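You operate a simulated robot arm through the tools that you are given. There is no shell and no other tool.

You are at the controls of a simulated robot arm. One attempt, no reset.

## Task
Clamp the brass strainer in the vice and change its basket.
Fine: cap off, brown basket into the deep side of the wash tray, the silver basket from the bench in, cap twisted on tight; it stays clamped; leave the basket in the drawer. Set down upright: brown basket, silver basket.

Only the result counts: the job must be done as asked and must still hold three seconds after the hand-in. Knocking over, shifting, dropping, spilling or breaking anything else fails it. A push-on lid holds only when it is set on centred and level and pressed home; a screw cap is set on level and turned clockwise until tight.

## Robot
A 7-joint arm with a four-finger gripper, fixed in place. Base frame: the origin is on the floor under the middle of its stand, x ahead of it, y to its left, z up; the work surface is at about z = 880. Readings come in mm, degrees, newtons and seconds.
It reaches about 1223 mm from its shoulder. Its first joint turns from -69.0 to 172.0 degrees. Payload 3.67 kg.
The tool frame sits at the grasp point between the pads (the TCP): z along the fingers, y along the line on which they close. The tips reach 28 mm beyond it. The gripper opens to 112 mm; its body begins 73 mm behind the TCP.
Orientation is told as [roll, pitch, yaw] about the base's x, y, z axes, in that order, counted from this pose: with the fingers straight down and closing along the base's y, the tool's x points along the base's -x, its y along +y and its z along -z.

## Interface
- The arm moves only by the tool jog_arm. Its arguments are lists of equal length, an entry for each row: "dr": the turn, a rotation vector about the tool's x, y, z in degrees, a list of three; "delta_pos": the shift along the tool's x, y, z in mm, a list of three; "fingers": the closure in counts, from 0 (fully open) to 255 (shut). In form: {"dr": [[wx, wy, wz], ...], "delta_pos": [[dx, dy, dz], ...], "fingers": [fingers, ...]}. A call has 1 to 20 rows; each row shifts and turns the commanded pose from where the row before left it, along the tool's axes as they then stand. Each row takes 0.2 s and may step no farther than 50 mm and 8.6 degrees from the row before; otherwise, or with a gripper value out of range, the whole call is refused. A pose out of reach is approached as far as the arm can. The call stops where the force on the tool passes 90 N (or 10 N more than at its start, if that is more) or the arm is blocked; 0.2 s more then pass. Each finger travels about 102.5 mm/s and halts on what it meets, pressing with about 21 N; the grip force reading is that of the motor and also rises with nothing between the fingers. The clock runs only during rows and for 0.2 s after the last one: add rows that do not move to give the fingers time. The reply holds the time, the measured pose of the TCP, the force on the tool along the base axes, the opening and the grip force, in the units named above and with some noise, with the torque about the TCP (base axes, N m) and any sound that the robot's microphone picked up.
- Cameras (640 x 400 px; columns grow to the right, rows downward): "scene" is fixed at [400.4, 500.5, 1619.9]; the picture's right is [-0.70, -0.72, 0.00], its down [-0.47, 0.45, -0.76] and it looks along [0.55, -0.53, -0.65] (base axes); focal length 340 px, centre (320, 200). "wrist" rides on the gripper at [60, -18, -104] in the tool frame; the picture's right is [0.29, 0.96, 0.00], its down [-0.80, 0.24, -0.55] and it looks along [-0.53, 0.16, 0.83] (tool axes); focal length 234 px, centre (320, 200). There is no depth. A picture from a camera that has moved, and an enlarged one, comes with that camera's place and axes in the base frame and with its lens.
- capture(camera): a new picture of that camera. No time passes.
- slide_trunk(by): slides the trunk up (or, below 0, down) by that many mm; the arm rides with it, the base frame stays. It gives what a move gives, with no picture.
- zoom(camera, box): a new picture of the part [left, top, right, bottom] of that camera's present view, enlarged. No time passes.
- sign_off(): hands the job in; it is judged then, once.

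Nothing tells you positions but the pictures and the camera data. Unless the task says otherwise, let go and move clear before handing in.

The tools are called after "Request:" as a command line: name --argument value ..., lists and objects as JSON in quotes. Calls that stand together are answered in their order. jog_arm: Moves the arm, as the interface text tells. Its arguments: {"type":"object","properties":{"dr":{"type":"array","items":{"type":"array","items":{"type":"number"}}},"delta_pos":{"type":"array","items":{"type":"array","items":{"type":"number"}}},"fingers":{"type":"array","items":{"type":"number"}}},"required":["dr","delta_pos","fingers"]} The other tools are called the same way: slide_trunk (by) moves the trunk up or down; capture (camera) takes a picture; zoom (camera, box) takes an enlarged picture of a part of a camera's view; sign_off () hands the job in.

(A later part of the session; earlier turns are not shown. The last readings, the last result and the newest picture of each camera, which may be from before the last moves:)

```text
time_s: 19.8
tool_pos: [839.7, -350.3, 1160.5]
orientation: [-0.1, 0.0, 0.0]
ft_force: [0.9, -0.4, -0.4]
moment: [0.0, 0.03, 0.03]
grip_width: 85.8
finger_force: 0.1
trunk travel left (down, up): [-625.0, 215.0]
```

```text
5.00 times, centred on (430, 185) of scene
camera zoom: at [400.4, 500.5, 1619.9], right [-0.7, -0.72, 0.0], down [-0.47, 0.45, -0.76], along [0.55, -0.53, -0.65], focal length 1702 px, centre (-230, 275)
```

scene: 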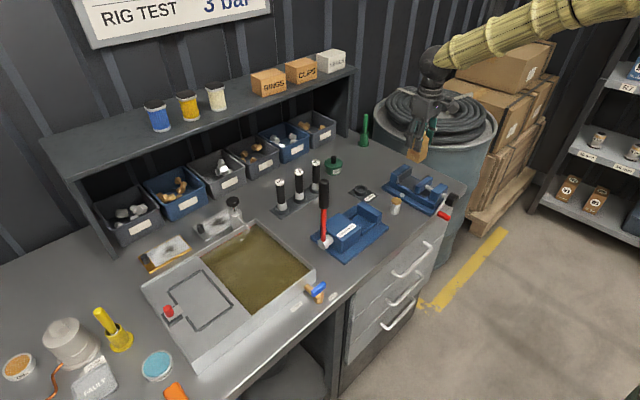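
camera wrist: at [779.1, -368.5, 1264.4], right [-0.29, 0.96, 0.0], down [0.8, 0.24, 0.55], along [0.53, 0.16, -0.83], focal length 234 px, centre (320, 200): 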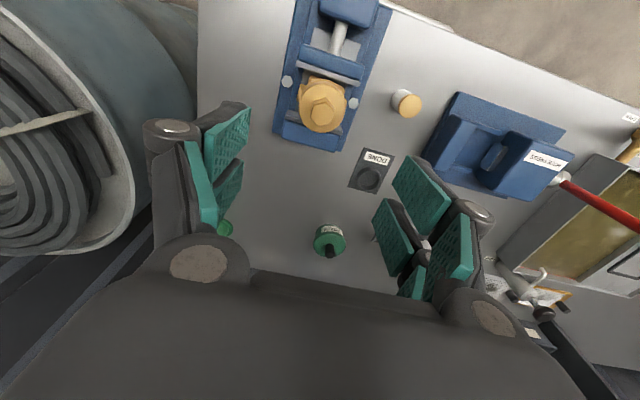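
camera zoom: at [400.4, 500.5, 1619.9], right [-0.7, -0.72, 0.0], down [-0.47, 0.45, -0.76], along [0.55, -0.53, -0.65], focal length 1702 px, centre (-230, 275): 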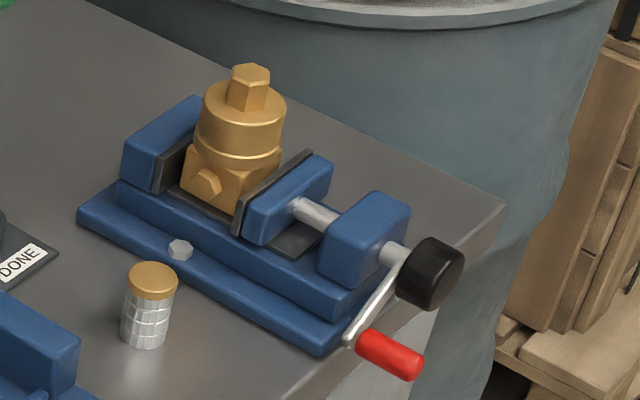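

The strainer stands square between the jaws. Next I'll move back toward the robot side to see the crank.

Request:
jog_arm --dr '[[0, 0, 0], [0, 0, 0], [0, 0, 0], [0, 0, 0], [0, 0, 0], [0, 0, 0]]' --delta_pos '[[35, 0, 0], [45, 0, 0], [45, 0, 0], [45, 0, 0], [45, 0, 0], [25, 0, 0]]' --fingers '[60, 60, 60, 60, 60, 60]'

Request:
capture --camera "wrist"

Request:
zoom --camera "wrist" --box '[220, 90, 420, 250]'

Request:
capture --camera "scene"

```text
time_s: 21.1
tool_pos: [598.4, -348.0, 1161.7]
orientation: [-0.1, 0.1, 0.0]
ft_force: [0.6, -0.2, -0.4]
moment: [-0.01, 0.0, 0.03]
grip_width: 85.7
finger_force: 0.1
trunk travel left (down, up): [-625.0, 215.0]
```

```text
taken
camera wrist: at [537.5, -367.5, 1265.4], right [-0.29, 0.96, 0.0], down [0.8, 0.24, 0.55], along [0.53, 0.16, -0.83], focal length 234 px, centre (320, 200)
```

wrist: 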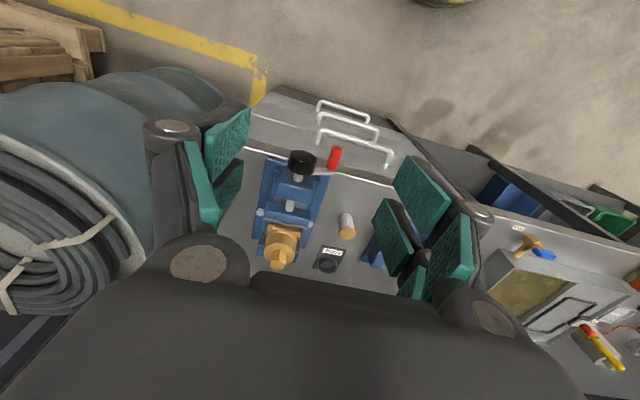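

```text
2.50 times, centred on (320, 170) of wrist
camera zoom: at [537.5, -367.5, 1265.4], right [-0.29, 0.96, 0.0], down [0.8, 0.24, 0.55], along [0.53, 0.16, -0.83], focal length 585 px, centre (320, 275)
```

zoom: 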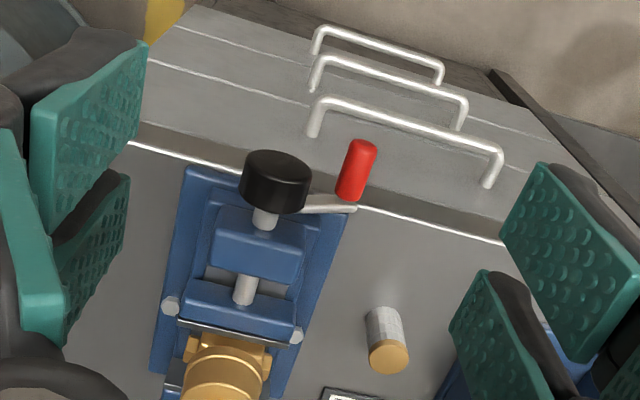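

```text
taken
```

scene: 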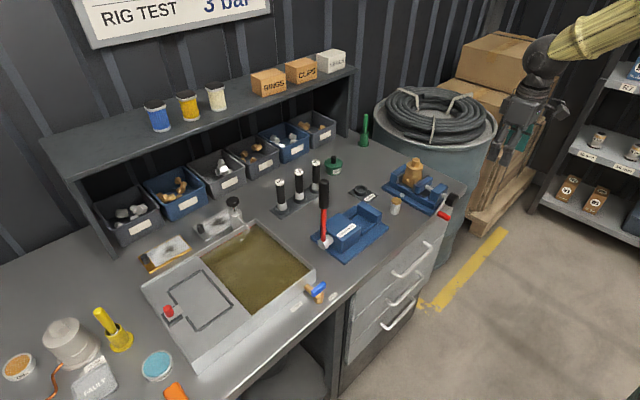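

I see the black knob on the screw axis with a crank arm and a red handle on its +y side. I'll enlarge both views for measurement.

Request:
zoom --camera "wrist" --box '[280, 130, 360, 200]'

Request:
zoom --camera "scene" --box '[430, 180, 470, 225]'

```text
5.71 times, centred on (320, 165) of wrist
camera zoom: at [537.5, -367.5, 1265.4], right [-0.29, 0.96, 0.0], down [0.8, 0.24, 0.55], along [0.53, 0.16, -0.83], focal length 1338 px, centre (320, 400)
```

zoom: 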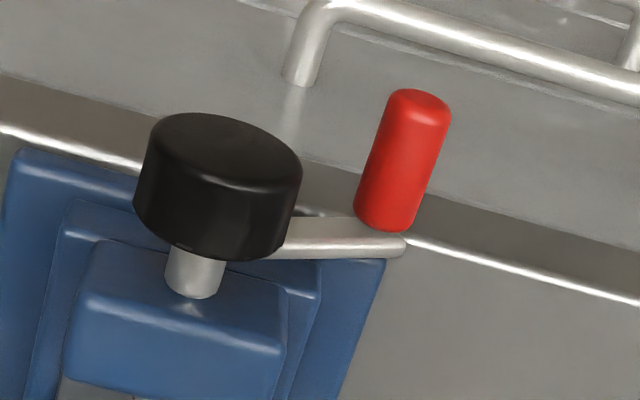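

```text
8.89 times, centred on (450, 202) of scene
camera zoom: at [400.4, 500.5, 1619.9], right [-0.7, -0.72, 0.0], down [-0.47, 0.45, -0.76], along [0.55, -0.53, -0.65], focal length 3026 px, centre (-836, 178)
```

zoom: 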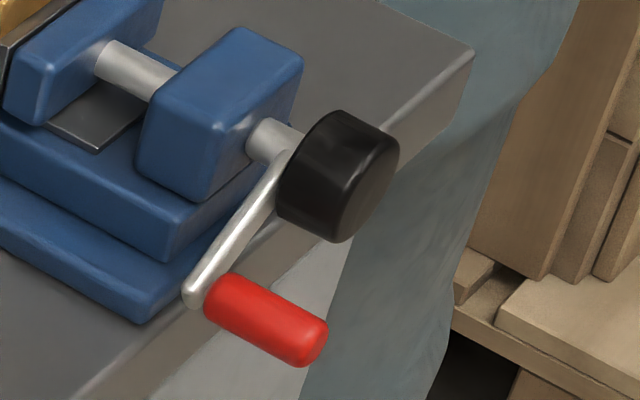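

I estimate the screw axis at (y,z)≈(-350,936), with the knob's end face at x≈680. The red handle lies parallel to x at (y,z)≈(-300,909), ending at x≈660. I'll turn the gripper to point along +x so I can hold the handle tip and walk it round clockwise.

Request:
jog_arm --dr '[[0, -8.2, 0], [0, -8.2, 0], [0, -8.2, 0], [0, -8.2, 0], [0, -8.2, 0], [0, -8.2, 0]]' --delta_pos '[[0, 0, 0], [0, 0, 0], [0, 0, 0], [0, 0, 0], [0, 0, 0], [0, 0, 0]]' --fingers '[152, 152, 152, 152, 152, 152]'

Request:
capture --camera "scene"

Request:
capture --camera "wrist"

```text
time_s: 22.6
tool_pos: [599.1, -346.4, 1160.5]
orientation: [-0.2, -49.2, 0.0]
ft_force: [1.2, 0.2, 0.1]
moment: [-0.06, 0.05, -0.04]
grip_width: 45.2
finger_force: 0.1
trunk travel left (down, up): [-625.0, 215.0]
```

```text
taken
```

scene: 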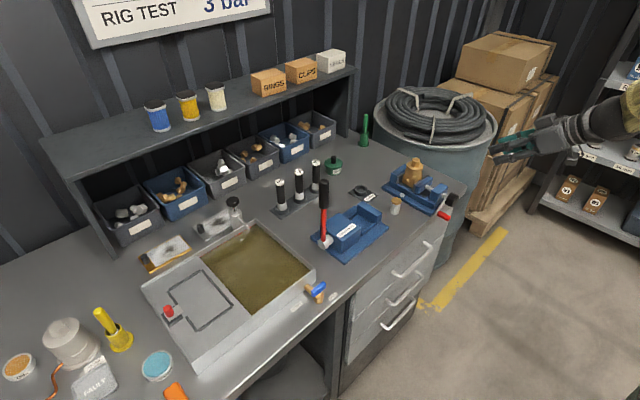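

```text
taken
camera wrist: at [481.0, -364.0, 1183.7], right [-0.19, 0.96, -0.22], down [0.1, 0.24, 0.96], along [0.98, 0.16, -0.15], focal length 234 px, centre (320, 200)
```

wrist: 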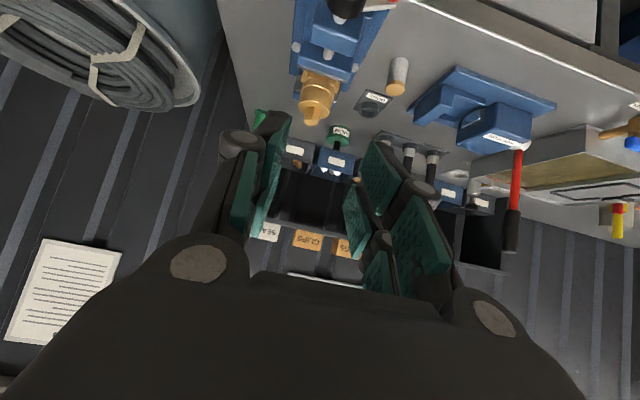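

The rotation is going the right way. I'll finish it to horizontal.

Request:
jog_arm --dr '[[0, -8.2, 0], [0, -8.2, 0], [0, -8.2, 0], [0, -8.2, 0], [0, -8.0, 0]]' --delta_pos '[[0, 0, 0], [0, 0, 0], [0, 0, 0], [0, 0, 0], [0, 0, 0]]' --fingers '[152, 152, 152, 152, 152]'

Request:
capture --camera "scene"

```text
time_s: 23.8
tool_pos: [645.0, -367.2, 1169.6]
orientation: [-110.1, -89.9, 110.1]
ft_force: [-0.6, 0.6, 0.3]
moment: [-0.02, -0.01, 0.04]
grip_width: 45.0
finger_force: 0.1
out of reach, approached as far as the arm can: row 1, 2, 3, 4
trunk travel left (down, up): [-625.0, 215.0]
```

```text
taken
```

scene: 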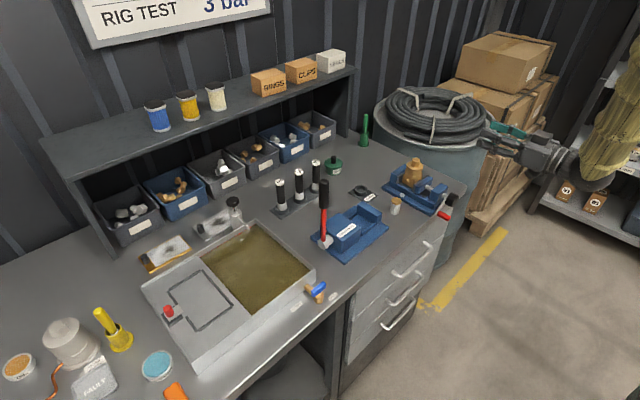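

The arm can't fold that close at this height, so the TCP slid to x≈645. I'll raise the trunk 120 mm for more room, then come down in front of the crank at x≈610.

Request:
slide_trunk --by 120

Request:
jog_arm --dr '[[0, 0, 0], [0, 0, 0], [0, 0, 0], [0, 0, 0], [0, 0, 0], [0, 0, 0], [0, 0, 0], [0, 0, 0]]' --delta_pos '[[42, 0, 0], [42, 0, 0], [42, 0, 0], [41, 16, -8], [41, 17, -9], [41, 17, -9], [41, 17, -9], [0, 0, 0]]' --fingers '[152, 152, 152, 152, 152, 152, 152, 152]'

Request:
capture --camera "wrist"

Request:
capture --camera "scene"

```text
time_s: 25.2
tool_pos: [645.2, -368.0, 1291.5]
orientation: [51.6, -90.1, -51.4]
ft_force: [0.5, -0.4, -0.5]
moment: [-0.01, 0.01, -0.01]
grip_width: 45.4
finger_force: 0.1
trunk travel left (down, up): [-745.0, 95.0]
```

```text
time_s: 27.1
tool_pos: [604.3, -364.1, 1018.7]
orientation: [66.7, -89.4, -65.6]
ft_force: [0.3, 0.2, -0.4]
moment: [0.02, -0.02, 0.0]
grip_width: 45.2
finger_force: 0.2
out of reach, approached as far as the arm can: row 5, 6, 7
trunk travel left (down, up): [-745.0, 95.0]
```

```text
taken
camera wrist: at [500.1, -383.0, 959.5], right [-0.02, 0.96, -0.28], down [-0.55, 0.22, 0.8], along [0.83, 0.17, 0.53], focal length 234 px, centre (320, 200)
```

wrist: 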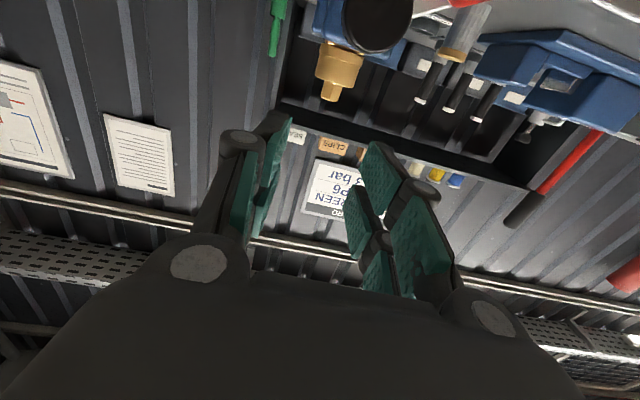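

```text
taken
```

scene: 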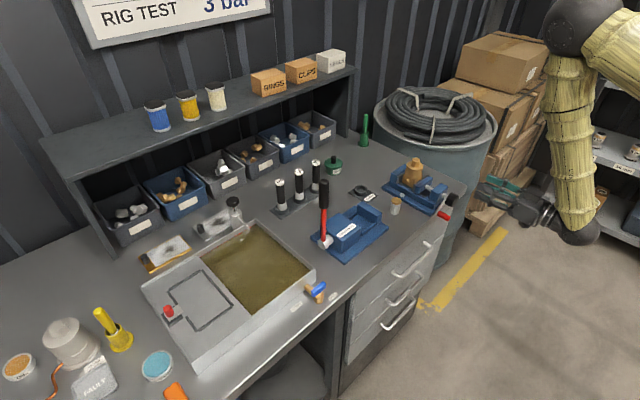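

The close-in fold is still limiting. I'll raise the trunk another 90 mm and come down again.

Request:
slide_trunk --by 90

Request:
jog_arm --dr '[[0, 0, 0], [0, 0, 0], [0, 0, 0], [0, 0, 0], [0, 0, 0]]' --delta_pos '[[35, 0, 0], [35, 15, 0], [35, 20, 0], [0, 20, 0], [0, 0, 0]]' --fingers '[152, 152, 152, 152, 152]'

Request:
capture --camera "wrist"

Request:
capture --camera "scene"

```text
time_s: 28.3
tool_pos: [605.9, -365.0, 1108.4]
orientation: [62.9, -89.3, -61.9]
ft_force: [0.4, 0.2, 0.4]
moment: [-0.02, -0.01, 0.03]
grip_width: 45.3
finger_force: 0.0
trunk travel left (down, up): [-835.0, 5.0]
```

```text
time_s: 29.5
tool_pos: [621.5, -374.4, 1026.0]
orientation: [67.9, -88.6, -66.0]
ft_force: [0.3, -0.2, -0.4]
moment: [-0.01, 0.01, 0.0]
grip_width: 45.1
finger_force: 0.0
out of reach, approached as far as the arm can: row 1, 2, 3, 4
trunk travel left (down, up): [-835.0, 5.0]
```

```text
taken
camera wrist: at [518.4, -394.6, 966.2], right [-0.04, 0.96, -0.27], down [-0.55, 0.2, 0.81], along [0.83, 0.18, 0.53], focal length 234 px, centre (320, 200)
```

wrist: 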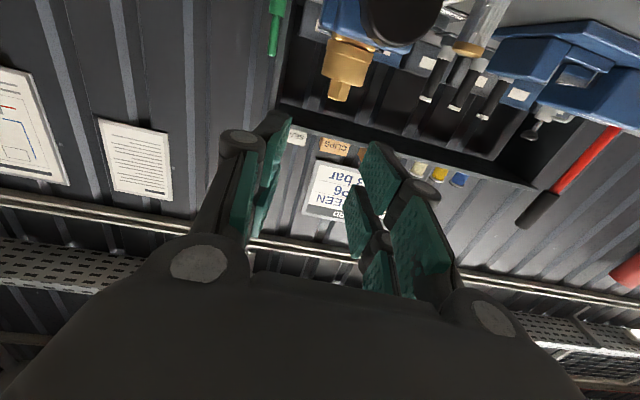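

```text
taken
```

scene: 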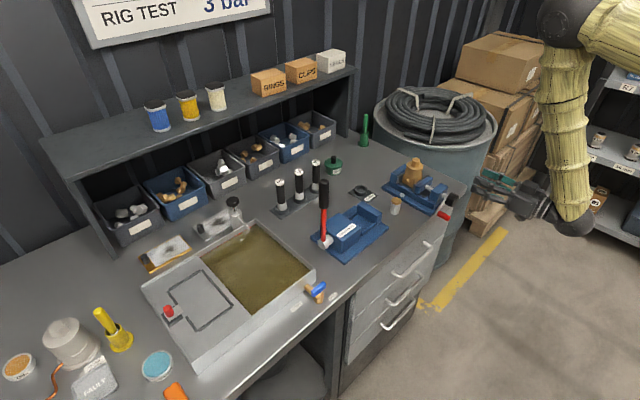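

It's a wrist-bend limit, not distance, so a fully horizontal tool isn't needed. The pads close along y, so tilting about y is harmless, and I'll use a pitch of about −60° to hold the handle tip.

Request:
jog_arm --dr '[[0, 7.2, 0], [0, 7.2, 0], [0, 7.2, 0], [0, 7.2, 0], [0, 0, 0]]' --delta_pos '[[0, 0, 0], [0, 0, 0], [0, 0, 0], [0, 0, 0], [0, 0, 0]]' --fingers '[152, 152, 152, 152, 152]'

Request:
capture --camera "wrist"

Request:
capture --camera "scene"

```text
time_s: 30.7
tool_pos: [621.9, -375.8, 1024.9]
orientation: [1.4, -60.8, -0.1]
ft_force: [-0.3, -0.4, -0.4]
moment: [-0.01, 0.03, 0.04]
grip_width: 45.2
finger_force: 0.0
trunk travel left (down, up): [-835.0, 5.0]
```

```text
taken
camera wrist: at [502.2, -395.4, 1022.7], right [-0.16, 0.96, -0.24], down [-0.1, 0.23, 0.97], along [0.98, 0.18, 0.06], focal length 234 px, centre (320, 200)
```

wrist: 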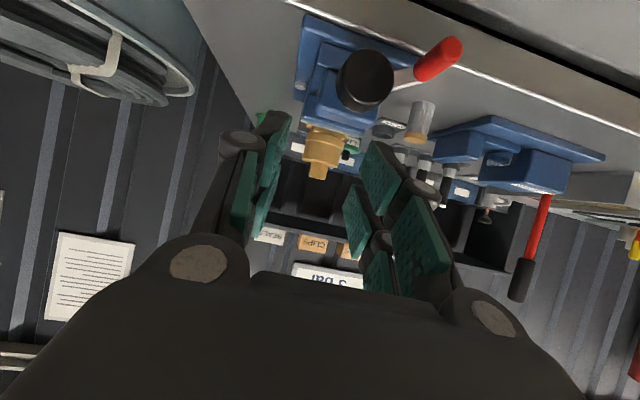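

```text
taken
```

scene: 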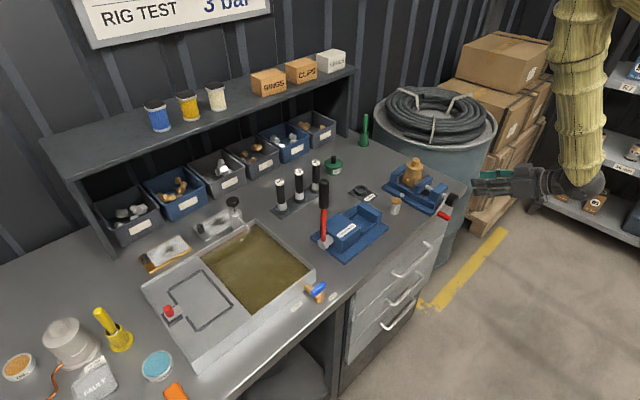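

Now I have a clear view of the knob and handle from the front. I'll enlarge it for measurement.

Request:
zoom --camera "wrist" --box '[310, 20, 490, 130]'

```text
3.56 times, centred on (400, 75) of wrist
camera zoom: at [502.2, -395.4, 1022.7], right [-0.16, 0.96, -0.24], down [-0.1, 0.23, 0.97], along [0.98, 0.18, 0.06], focal length 833 px, centre (36, 644)
```

zoom: 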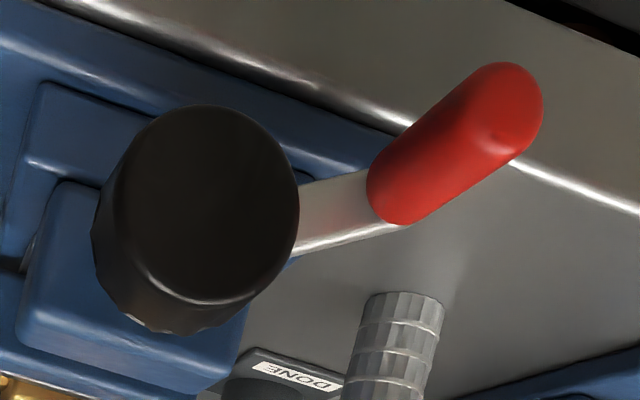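

Both views agree: screw axis at (y,z)≈(-350,935), handle axis at (-301,907) ending at x≈658. I'll line up in front of the handle with the fingers 45 mm apart.

Request:
jog_arm --dr '[[0.7, 0, -1.2], [0, 0, 0], [0, 0, 0], [0, 0, 0], [0, 0, 0]]' --delta_pos '[[28.3, 18.7, 10], [28.3, 18.7, 10], [28.3, 18.7, 10], [28.3, 18.7, 10], [0, 0, 0]]' --fingers '[152, 152, 152, 152, 152]'

Request:
capture --camera "wrist"

Request:
zoom --camera "scene" --box '[400, 150, 540, 250]'

```text
time_s: 31.9
tool_pos: [600.3, -352.9, 921.0]
orientation: [0.3, -60.7, 1.8]
ft_force: [-0.5, 0.0, 0.1]
moment: [-0.01, 0.01, -0.03]
grip_width: 44.9
finger_force: 0.0
out of reach, approached as far as the arm can: row 2, 3, 4
trunk travel left (down, up): [-835.0, 5.0]
```

```text
taken
camera wrist: at [479.7, -375.1, 918.4], right [-0.17, 0.95, -0.25], down [-0.1, 0.23, 0.97], along [0.98, 0.19, 0.06], focal length 234 px, centre (320, 200)
```

wrist: 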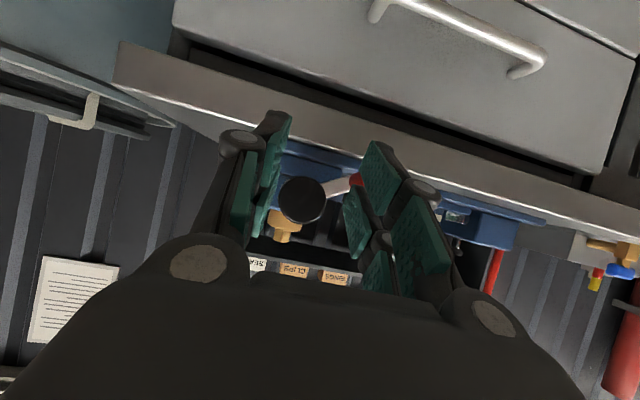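

```text
4.00 times, centred on (470, 200) of scene
camera zoom: at [400.4, 500.5, 1619.9], right [-0.7, -0.72, 0.0], down [-0.47, 0.45, -0.76], along [0.55, -0.53, -0.65], focal length 1362 px, centre (-280, 200)
```

zoom: 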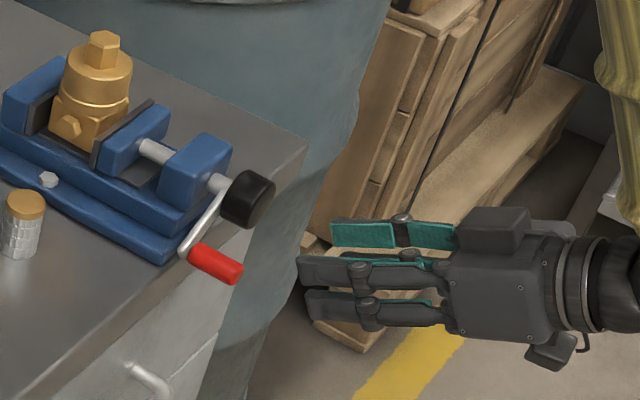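

The arm's fold still blocks y=-301 from this high shoulder. I'll raise the hand and lower the trunk in stages, so the elbow comes up and the forearm points forward.

Request:
jog_arm --dr '[[0, 0, 0], [0, 0, 0], [0, 0, 0], [0, 0, 0], [0, 0, 0], [0, 0, 0]]' --delta_pos '[[-41, 0, -24], [-41, 0, -24], [-41, 0, -24], [-41, 0, -24], [-41, 0, -24], [0, 0, 0]]' --fingers '[152, 152, 152, 152, 152, 152]'

Request:
slide_trunk --by -200

Request:
capture --camera "scene"

```text
time_s: 33.3
tool_pos: [599.1, -357.0, 1154.6]
orientation: [-1.4, -60.9, 2.2]
ft_force: [0.1, -1.1, -0.9]
moment: [0.03, -0.04, 0.04]
grip_width: 45.1
finger_force: 0.1
out of reach, approached as far as the arm can: row 5
trunk travel left (down, up): [-835.0, 5.0]
```

```text
time_s: 35.5
tool_pos: [599.4, -352.8, 955.3]
orientation: [-1.6, -60.8, 2.4]
ft_force: [0.7, 0.2, -0.7]
moment: [0.02, -0.01, -0.01]
grip_width: 45.2
finger_force: 0.0
trunk travel left (down, up): [-635.0, 205.0]
```

```text
taken
```

scene: 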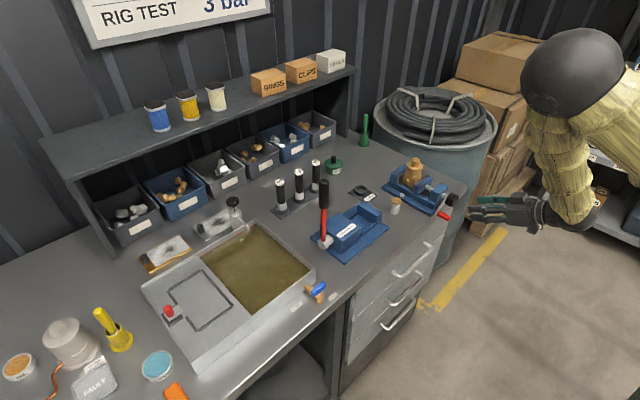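

The elbow is up now; one more stage. I'll raise the hand, move forward slightly, and lower the trunk another 250 mm.

Request:
jog_arm --dr '[[0, 0, 0], [0, 0, 0], [0, 0, 0], [0, 0, 0], [0, 0, 0], [0, 0, 0], [0, 0, 0], [0, 0, 0]]' --delta_pos '[[-5, 0, 9], [-41, 0, -20], [-41, 0, -20], [-41, 0, -20], [-41, 0, -20], [-41, 0, -20], [-41, 0, -20], [0, 0, 0]]' --fingers '[152, 152, 152, 152, 152, 152, 152, 152]'

Request:
slide_trunk --by -250

Request:
capture --camera "scene"

```text
time_s: 36.5
tool_pos: [579.1, -366.7, 959.7]
orientation: [0.9, -48.5, -1.4]
ft_force: [-0.1, -1.1, 0.6]
moment: [0.0, -0.01, 0.01]
grip_width: 45.2
finger_force: 0.1
out of reach, approached as far as the arm can: row 3
trunk travel left (down, up): [-635.0, 205.0]
stopped in row 4: the arm was blocked; the commanded pose is now the measured one
```

```text
time_s: 39.0
tool_pos: [580.6, -367.1, 709.6]
orientation: [1.0, -48.5, -1.3]
ft_force: [-0.5, -0.1, -0.5]
moment: [0.02, 0.04, 0.02]
grip_width: 44.8
finger_force: 0.2
trunk travel left (down, up): [-385.0, 455.0]
```

```text
taken
```

scene: 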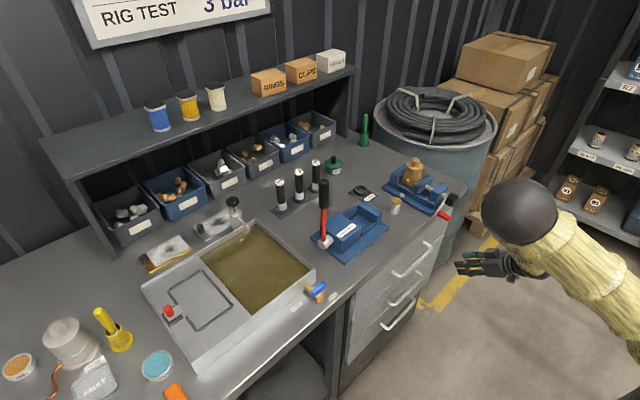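

The arm jammed against itself and the trunk then carried the hand down to z≈710, in free space in front of the drawers. I'll raise the hand gently in small checked moves.

Request:
jog_arm --dr '[[0, 0, 0], [0, 0, 0], [0, 0, 0]]' --delta_pos '[[-22, 0, -20], [-30, 0, -26], [0, 0, 0]]' --fingers '[152, 152, 152]'

```text
time_s: 40.0
tool_pos: [557.8, -384.2, 713.7]
orientation: [2.8, -41.4, -5.1]
ft_force: [-0.2, -0.1, -0.5]
moment: [-0.02, 0.02, 0.02]
grip_width: 45.2
finger_force: 0.0
out of reach, approached as far as the arm can: row 1
trunk travel left (down, up): [-385.0, 455.0]
stopped in row 3: the arm was blocked; the commanded pose is now the measured one
```

The arm is folded too tightly here. I'll move the hand to the right (−y), into free space, to unfold it before rising.

Request:
jog_arm --dr '[[0, 0, 0], [0, 0, 0], [0, 0, 0], [0, 0, 0]]' --delta_pos '[[0, -25, 0], [0, -35, 0], [0, -35, 0], [0, 0, 0]]' --fingers '[152, 152, 152, 152]'

Request:
capture --camera "scene"

Request:
capture --camera "wrist"

```text
time_s: 41.0
tool_pos: [554.6, -476.8, 711.6]
orientation: [2.5, -41.7, -4.7]
ft_force: [-0.6, -0.8, 0.4]
moment: [-0.01, 0.01, 0.0]
grip_width: 45.3
finger_force: 0.2
trunk travel left (down, up): [-385.0, 455.0]
```

```text
taken
```

scene: 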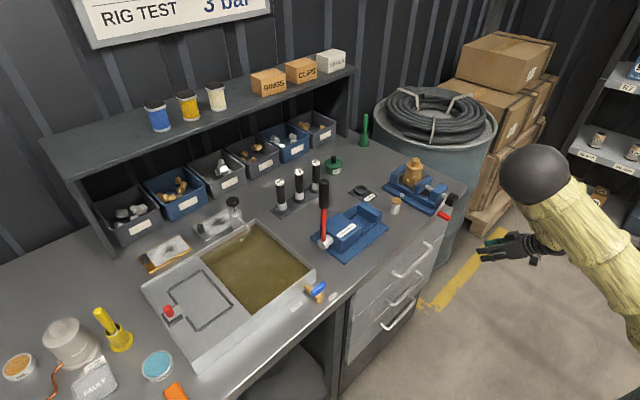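

```text
taken
camera wrist: at [439.1, -489.7, 748.4], right [-0.17, 0.97, -0.16], down [0.24, 0.2, 0.95], along [0.96, 0.12, -0.26], focal length 234 px, centre (320, 200)
```

wrist: 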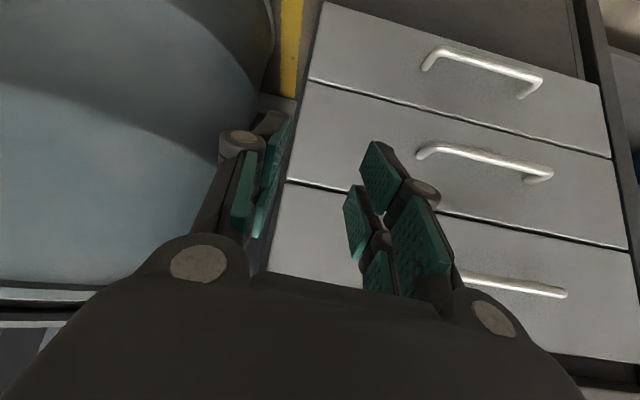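

That moved freely. I'll rise here now.

Request:
jog_arm --dr '[[0, 0, 0], [0, 0, 0], [0, 0, 0], [0, 0, 0]]' --delta_pos '[[-20, -10, -22], [-26, -10, -30], [-26, -10, -30], [0, 0, 0]]' --fingers '[152, 152, 152, 152]'

Request:
capture --camera "scene"

```text
time_s: 42.0
tool_pos: [551.8, -511.5, 819.7]
orientation: [2.7, -41.7, -4.7]
ft_force: [-0.2, -0.3, 0.1]
moment: [-0.02, -0.03, -0.01]
grip_width: 45.1
finger_force: 0.0
trunk travel left (down, up): [-385.0, 455.0]
```

```text
taken
```

scene: 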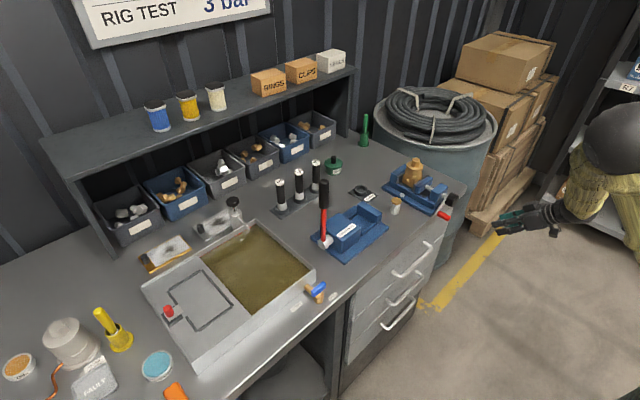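

The elbow has swung back as I wanted. I'll continue up to about z=980.

Request:
jog_arm --dr '[[0, 0, 0], [0, 0, 0], [0, 0, 0], [0, 0, 0], [0, 0, 0]]' --delta_pos '[[-20, 0, -22], [-26, 0, -30], [-26, 0, -30], [-26, 0, -30], [0, 0, 0]]' --fingers '[152, 152, 152, 152, 152]'

Request:
capture --camera "scene"

```text
time_s: 43.2
tool_pos: [550.2, -517.4, 968.4]
orientation: [2.6, -41.6, -4.6]
ft_force: [0.4, -1.6, -0.7]
moment: [-0.04, 0.01, -0.01]
grip_width: 45.2
finger_force: 0.0
trunk travel left (down, up): [-385.0, 455.0]
```

```text
taken
```

scene: 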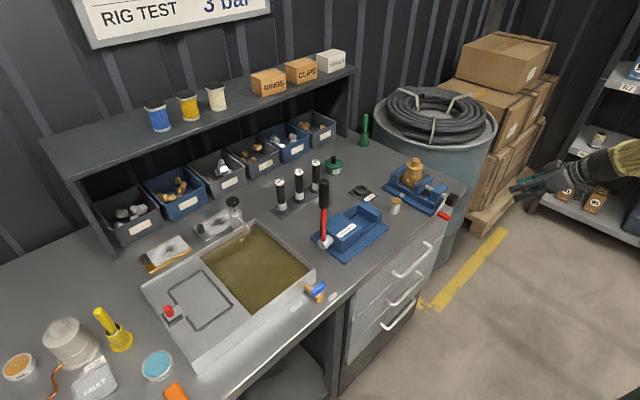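

Good posture now. I'll square the hand up, set the pitch to about −55°, and move across in front of the crank at a safe distance.

Request:
jog_arm --dr '[[-0.45, 0, -3.44], [0, -6.7, 0], [0, -6.7, 0], [0, 0, 0]]' --delta_pos '[[0, 0, 0], [0, 0, 0], [0, 0, 0], [0, 0, 0]]' --fingers '[152, 152, 152, 152]'

Request:
jog_arm --dr '[[0, 0, 0], [0, 0, 0], [0, 0, 0], [0, 0, 0], [0, 0, 0]]' --delta_pos '[[-2.3, 35, 3.3], [-2.3, 40, 3.3], [-2.3, 40, 3.3], [-2.3, 35, 3.3], [0, 0, 0]]' --fingers '[152, 152, 152, 152, 152]'

Request:
capture --camera "wrist"

Request:
capture --camera "scene"

```text
time_s: 44.2
tool_pos: [552.2, -516.5, 967.6]
orientation: [-0.1, -55.2, -0.1]
ft_force: [0.9, 0.9, 0.0]
moment: [-0.01, 0.0, 0.02]
grip_width: 45.5
finger_force: 0.1
trunk travel left (down, up): [-385.0, 455.0]
```

```text
time_s: 45.4
tool_pos: [567.3, -370.9, 947.9]
orientation: [3.3, -53.1, -3.5]
ft_force: [-1.0, -0.2, 0.0]
moment: [0.01, 0.0, 0.02]
grip_width: 45.3
finger_force: 0.0
trunk travel left (down, up): [-385.0, 455.0]
```

```text
taken
camera wrist: at [447.5, -388.3, 961.6], right [-0.16, 0.97, -0.2], down [0.04, 0.2, 0.98], along [0.99, 0.15, -0.07], focal length 234 px, centre (320, 200)
```

wrist: 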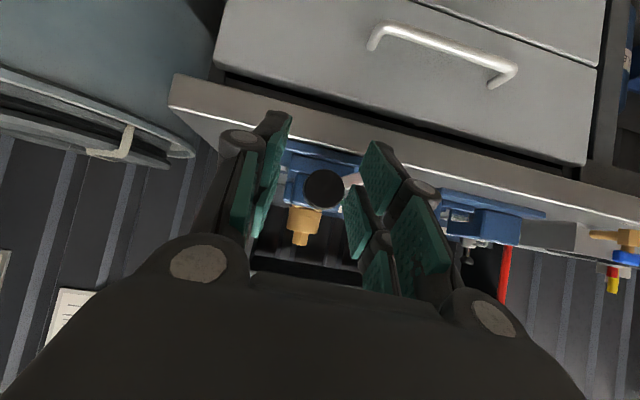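

```text
taken
```

scene: 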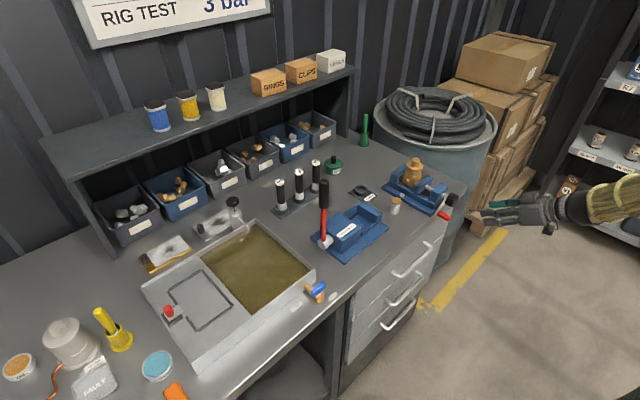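

The hand is crossing toward the crank; the pose lags the command a little, so I'll let it settle and read it again.

Request:
jog_arm --dr '[[0, 0, 0], [0, 0, 0], [0, 0, 0]]' --delta_pos '[[0, 0, 0], [0, 0, 0], [0, 0, 0]]' --fingers '[152, 152, 152]'

```text
time_s: 46.2
tool_pos: [568.6, -369.1, 949.7]
orientation: [3.3, -53.3, -3.1]
ft_force: [0.9, 0.0, 0.5]
moment: [-0.02, 0.0, 0.03]
grip_width: 45.4
finger_force: 0.1
trunk travel left (down, up): [-385.0, 455.0]
```

I now read the limit as an elbow-fold minimum of about 585 mm from the shoulder. Lowering the shoulder further solves it, so I'll move right, rise, and lower the trunk another 160 mm in checked steps.

Request:
jog_arm --dr '[[0, 0, 0], [0, 0, 0], [0, 0, 0], [0, 0, 0], [0, 0, 0], [0, 0, 0], [0, 0, 0], [0, 0, 0]]' --delta_pos '[[0, -40, 0], [0, -40, 0], [0, -40, 0], [-30.7, 0, -21.5], [-30.7, 0, -21.5], [-30.7, 0, -21.5], [-30.7, 0, -21.5], [0, 0, 0]]' --fingers '[152, 152, 152, 152, 152, 152, 152, 152]'

```text
time_s: 48.0
tool_pos: [568.9, -493.1, 1101.8]
orientation: [2.5, -54.0, -2.3]
ft_force: [-0.3, 0.7, -1.3]
moment: [0.01, 0.0, -0.03]
grip_width: 45.0
finger_force: 0.0
trunk travel left (down, up): [-385.0, 455.0]
```

Clear and raised. Now the trunk goes down 160 mm.

Request:
slide_trunk --by -160

Request:
jog_arm --dr '[[0.63, 0, -3.23], [0, 0, 0]]' --delta_pos '[[0, 0, 0], [0, 0, 0]]' --fingers '[152, 152]'

Request:
capture --camera "scene"

```text
time_s: 49.9
tool_pos: [569.2, -491.7, 942.9]
orientation: [2.1, -54.2, -2.0]
ft_force: [-0.3, 0.3, -1.3]
moment: [0.01, 0.02, -0.01]
grip_width: 45.3
finger_force: 0.0
trunk travel left (down, up): [-225.0, 615.0]
```

```text
time_s: 50.5
tool_pos: [568.6, -491.4, 942.0]
orientation: [-2.9, -54.0, 3.5]
ft_force: [0.0, 0.3, 0.0]
moment: [0.02, 0.0, 0.0]
grip_width: 45.0
finger_force: 0.0
trunk travel left (down, up): [-225.0, 615.0]
```

```text
taken
```

scene: 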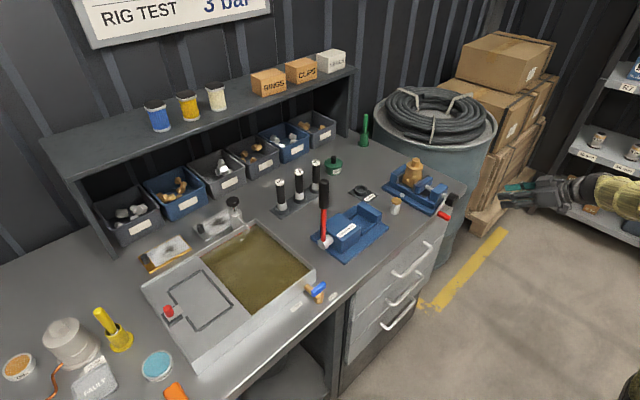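

A slight over-correction; I'll square the orientation and then cross to a point in front of the handle.

Request:
jog_arm --dr '[[-0.07, 0, 2.06], [0, 0, 0], [0, 0, 0], [0, 0, 0], [0, 0, 0], [0, 0, 0], [0, 0, 0]]' --delta_pos '[[0, 0, 0], [-1.4, 38, 7.9], [-1.4, 38, 7.9], [-1.4, 38, 7.9], [-1.4, 38, 7.9], [-1.4, 38, 7.9], [0, 0, 0]]' --fingers '[152, 152, 152, 152, 152, 152, 152]'

Request:
capture --camera "wrist"

Request:
zoom --camera "scene" --box '[400, 150, 540, 250]'

```text
time_s: 52.3
tool_pos: [647.2, -386.0, 860.6]
orientation: [8.1, -52.8, -7.8]
ft_force: [-0.6, -0.7, -0.9]
moment: [0.02, -0.01, 0.02]
grip_width: 45.2
finger_force: 0.1
out of reach, approached as far as the arm can: row 3, 4, 5, 6
trunk travel left (down, up): [-225.0, 615.0]
stopped in row 7: the arm was blocked; the commanded pose is now the measured one
```

```text
taken
camera wrist: at [526.4, -402.2, 874.9], right [-0.15, 0.98, -0.15], down [0.04, 0.16, 0.99], along [0.99, 0.14, -0.06], focal length 234 px, centre (320, 200)
```

wrist: 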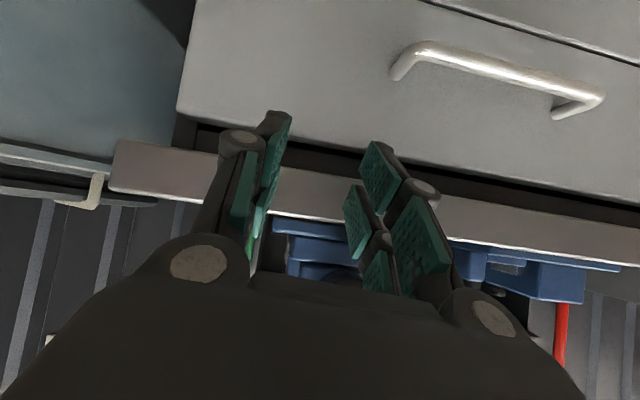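

```text
4.00 times, centred on (470, 200) of scene
camera zoom: at [400.4, 500.5, 1619.9], right [-0.7, -0.72, 0.0], down [-0.47, 0.45, -0.76], along [0.55, -0.53, -0.65], focal length 1362 px, centre (-280, 200)
```

zoom: 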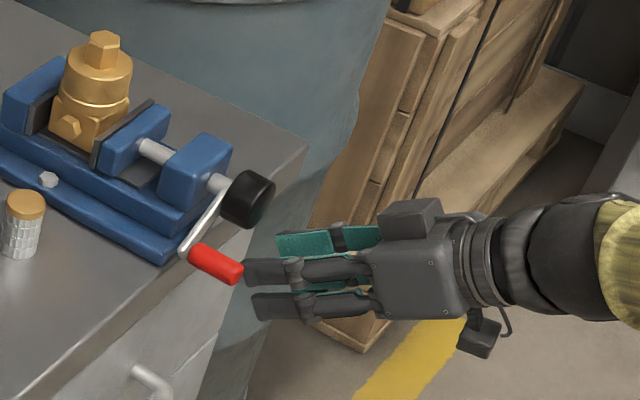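

The fold is limiting again, so I'll drop the tilted approach. With the fingers straight down at x≈652, the forward pads can hold the handle's outer end in front of the knob, and that posture is well within reach. First I back out to the right.

Request:
jog_arm --dr '[[0, 0, 0], [0, 0, 0], [0, 0, 0], [0, 0, 0], [0, 0, 0]]' --delta_pos '[[5, -20, -12], [5, -30, -15], [0, -35, -10], [0, -35, 0], [0, 0, 0]]' --fingers '[152, 152, 152, 152, 152]'

Request:
capture --camera "scene"

```text
time_s: 53.5
tool_pos: [608.0, -504.6, 866.5]
orientation: [7.6, -52.7, -7.3]
ft_force: [0.2, -0.6, -0.5]
moment: [0.02, -0.04, 0.08]
grip_width: 45.5
finger_force: 0.0
trunk travel left (down, up): [-225.0, 615.0]
```

```text
taken
```

scene: 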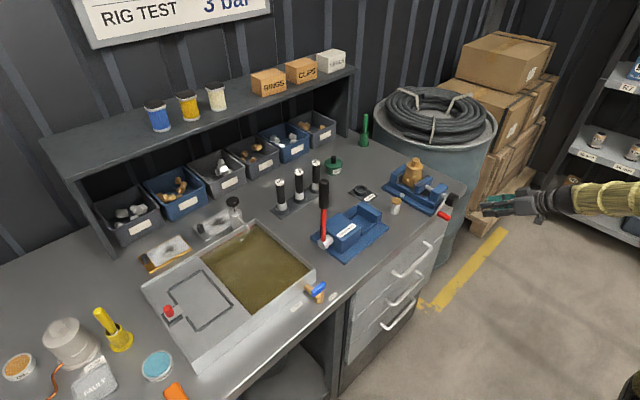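

Backed out. I'll square the orientation and tilt the fingers back to straight down while rising.

Request:
jog_arm --dr '[[1.8, 0, -4.4], [0, 7.5, 0], [0, 7.5, 0], [0, 7.5, 0], [0, 0, 0]]' --delta_pos '[[-10, 0, -10], [-15, 0, -15], [-15, 0, -15], [-15, 0, -15], [0, 0, 0]]' --fingers '[152, 152, 152, 152, 152]'

Request:
capture --camera "scene"

```text
time_s: 54.7
tool_pos: [606.5, -505.9, 945.2]
orientation: [0.0, -30.5, -0.1]
ft_force: [0.0, 0.4, 0.4]
moment: [-0.02, 0.03, -0.01]
grip_width: 45.4
finger_force: 0.0
trunk travel left (down, up): [-225.0, 615.0]
```

```text
taken
```

scene: 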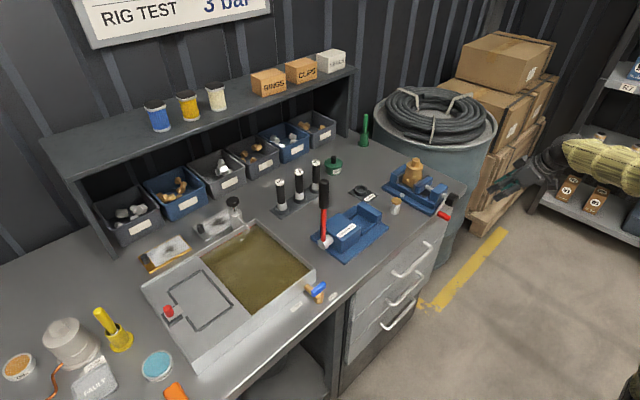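

Good. I'll finish the tilt to straight down.

Request:
jog_arm --dr '[[0, 7.6, 0], [0, 7.6, 0], [0, 7.6, 0], [0, 7.7, 0], [0, 0, 0]]' --delta_pos '[[-5, 0, -20], [-5, 0, -20], [0, 0, -20], [0, 0, -20], [0, 0, 0]]' --fingers '[152, 152, 152, 152, 152]'

Request:
capture --camera "scene"

```text
time_s: 55.9
tool_pos: [590.1, -505.5, 1024.5]
orientation: [0.0, -0.1, -0.1]
ft_force: [-0.1, -0.1, -0.6]
moment: [0.02, 0.04, 0.02]
grip_width: 45.2
finger_force: 0.1
trunk travel left (down, up): [-225.0, 615.0]
```

```text
taken
```

scene: 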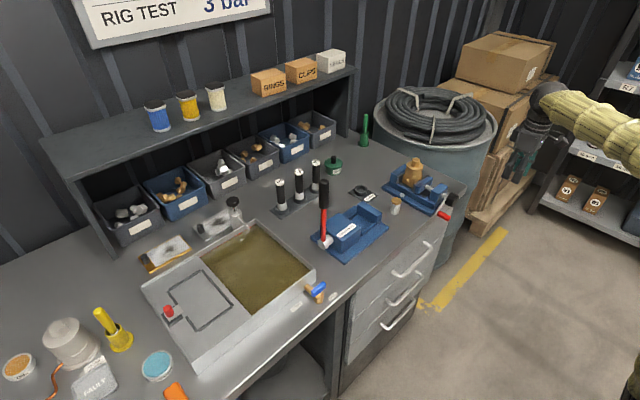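

Fingers are straight down. I'll move over to a point above and in front of the crank.

Request:
jog_arm --dr '[[0, 0, 0], [0, 0, 0], [0, 0, 0], [0, 0, 0], [0, 0, 0], [0, 0, 0]]' --delta_pos '[[-8, 35, -6], [-8, 42, 0], [-8, 42, 0], [-8, 42, 0], [-8, 40, 0], [0, 0, 0]]' --fingers '[152, 152, 152, 152, 152, 152]'

Request:
capture --camera "wrist"

Request:
capture --camera "scene"

```text
time_s: 57.3
tool_pos: [630.1, -310.8, 1027.4]
orientation: [0.6, 0.2, -0.2]
ft_force: [-0.3, 0.2, -0.6]
moment: [-0.01, 0.02, 0.02]
grip_width: 44.9
finger_force: 0.0
trunk travel left (down, up): [-225.0, 615.0]
```

```text
taken
camera wrist: at [569.5, -329.4, 1130.9], right [-0.28, 0.96, 0.01], down [0.8, 0.23, 0.55], along [0.53, 0.17, -0.83], focal length 234 px, centre (320, 200)
```

wrist: 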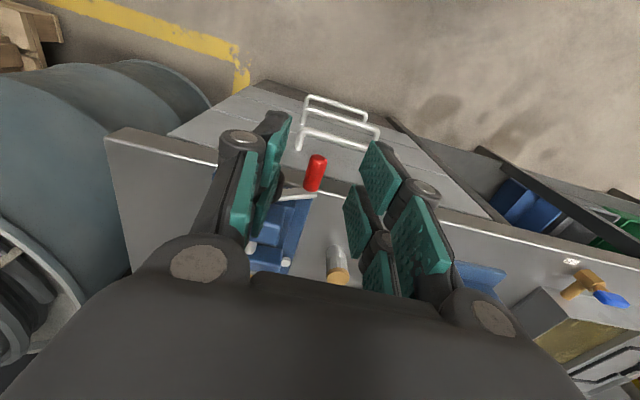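

```text
taken
```

scene: 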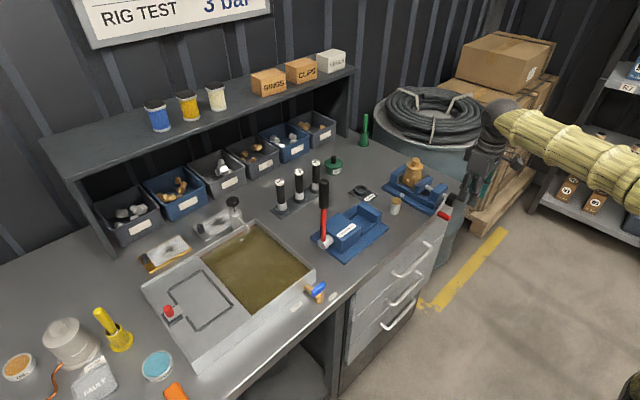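

I'm in front of the crank. I'll raise the trunk 200 mm so the arm returns to a comfortable posture, then come back down and look.

Request:
slide_trunk --by 200

Request:
jog_arm --dr '[[0, 0, 0], [0, 0, 0], [0, 0, 0], [0, 0, 0], [0, 0, 0], [0, 0, 0]]' --delta_pos '[[0, 0, 30], [0, 0, 40], [0, 0, 40], [0, 0, 40], [0, 0, 40], [0, 0, 0]]' --fingers '[152, 152, 152, 152, 152, 152]'

Request:
capture --camera "wrist"

Request:
capture --camera "scene"

```text
time_s: 59.4
tool_pos: [629.0, -310.0, 1228.1]
orientation: [0.5, 0.1, -0.2]
ft_force: [-0.3, 0.0, 0.1]
moment: [-0.01, 0.03, 0.01]
grip_width: 45.7
finger_force: 0.1
trunk travel left (down, up): [-425.0, 415.0]
```

```text
time_s: 60.8
tool_pos: [628.9, -307.8, 1039.7]
orientation: [0.0, -0.2, 0.1]
ft_force: [0.9, -0.4, 0.3]
moment: [0.03, 0.0, 0.01]
grip_width: 45.3
finger_force: 0.0
trunk travel left (down, up): [-425.0, 415.0]
```

```text
taken
camera wrist: at [567.8, -325.4, 1144.4], right [-0.29, 0.96, 0.0], down [0.8, 0.24, 0.56], along [0.53, 0.16, -0.83], focal length 234 px, centre (320, 200)
```

wrist: 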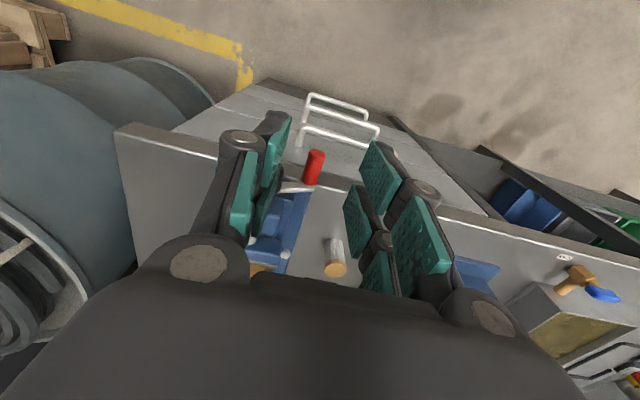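

```text
taken
```

scene: 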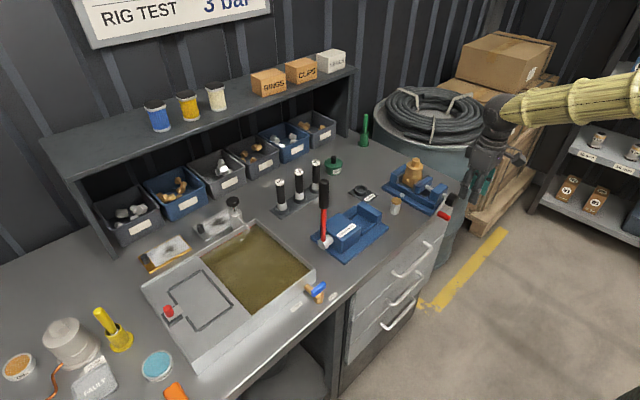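

The pose now tracks well. I'll measure the handle from here once more.

Request:
zoom --camera "wrist" --box '[250, 110, 390, 210]'

Request:
zoom --camera "scene" --box '[420, 150, 500, 240]'

```text
4.00 times, centred on (320, 160) of wrist
camera zoom: at [567.8, -325.4, 1144.4], right [-0.29, 0.96, 0.0], down [0.8, 0.24, 0.56], along [0.53, 0.16, -0.83], focal length 937 px, centre (320, 360)
```

zoom: 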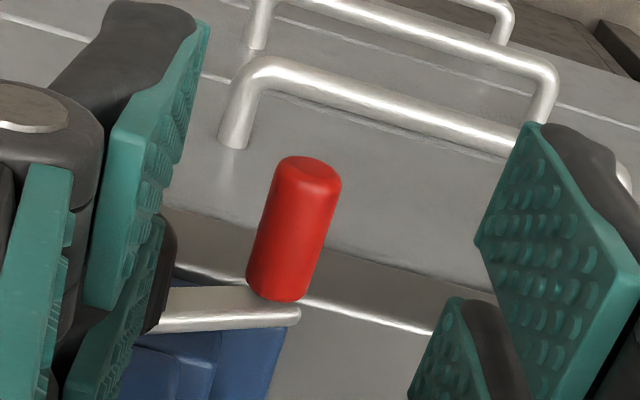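

```text
4.44 times, centred on (460, 195) of scene
camera zoom: at [400.4, 500.5, 1619.9], right [-0.7, -0.72, 0.0], down [-0.47, 0.45, -0.76], along [0.55, -0.53, -0.65], focal length 1513 px, centre (-302, 222)
```

zoom: 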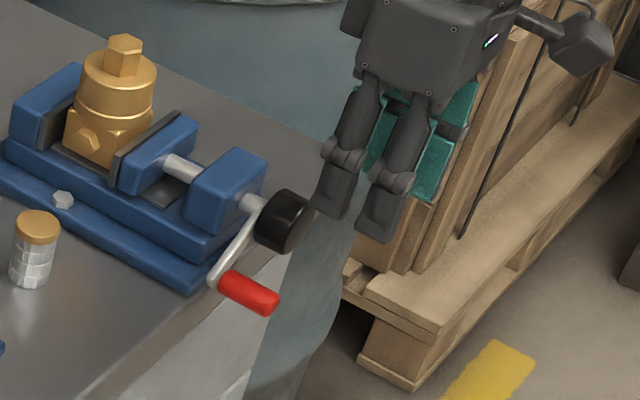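

Handle confirmed: axis at y≈-300, z≈907, x from 658 to 700, about 18 mm thick. I'll straddle its outer end from above at x≈650 and then close.

Request:
jog_arm --dr '[[0, 0, 0], [0, 0, 0], [0, 0, 0], [0, 0, 0], [0, 0, 0]]' --delta_pos '[[-21, 7.5, 20], [0, 0, 30], [0, 0, 30], [0, 0, 20], [0, 0, 0]]' --fingers '[165, 165, 165, 165, 165]'

Request:
zoom --camera "wrist" --box '[230, 90, 410, 220]'

Request:
zoom --camera "scene" --box '[420, 150, 500, 240]'

```text
time_s: 62.0
tool_pos: [647.3, -301.1, 940.4]
orientation: [-0.1, -0.1, 0.0]
ft_force: [-0.5, -0.5, 1.0]
moment: [0.01, 0.01, 0.0]
grip_width: 39.6
finger_force: 0.1
trunk travel left (down, up): [-425.0, 415.0]
```

```text
3.08 times, centred on (320, 155) of wrist
camera zoom: at [587.9, -317.5, 1044.4], right [-0.29, 0.96, 0.0], down [0.8, 0.24, 0.55], along [0.53, 0.16, -0.83], focal length 720 px, centre (320, 338)
```

zoom: 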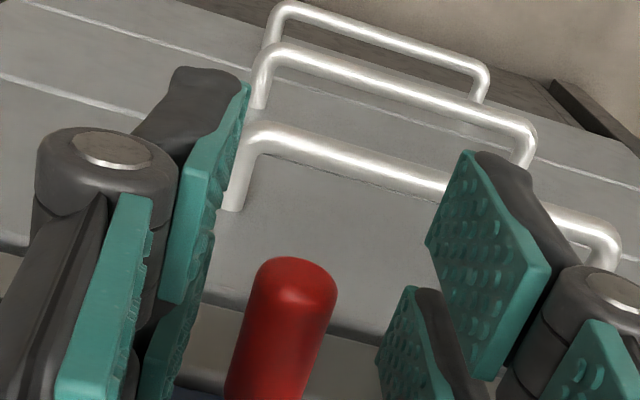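

```text
4.44 times, centred on (460, 195) of scene
camera zoom: at [400.4, 500.5, 1619.9], right [-0.7, -0.72, 0.0], down [-0.47, 0.45, -0.76], along [0.55, -0.53, -0.65], focal length 1513 px, centre (-302, 222)
```

zoom: 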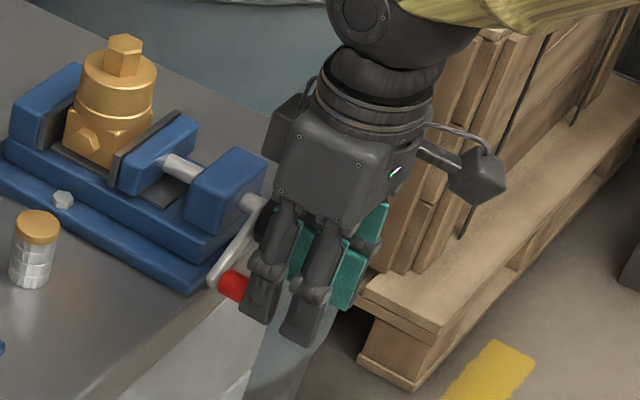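

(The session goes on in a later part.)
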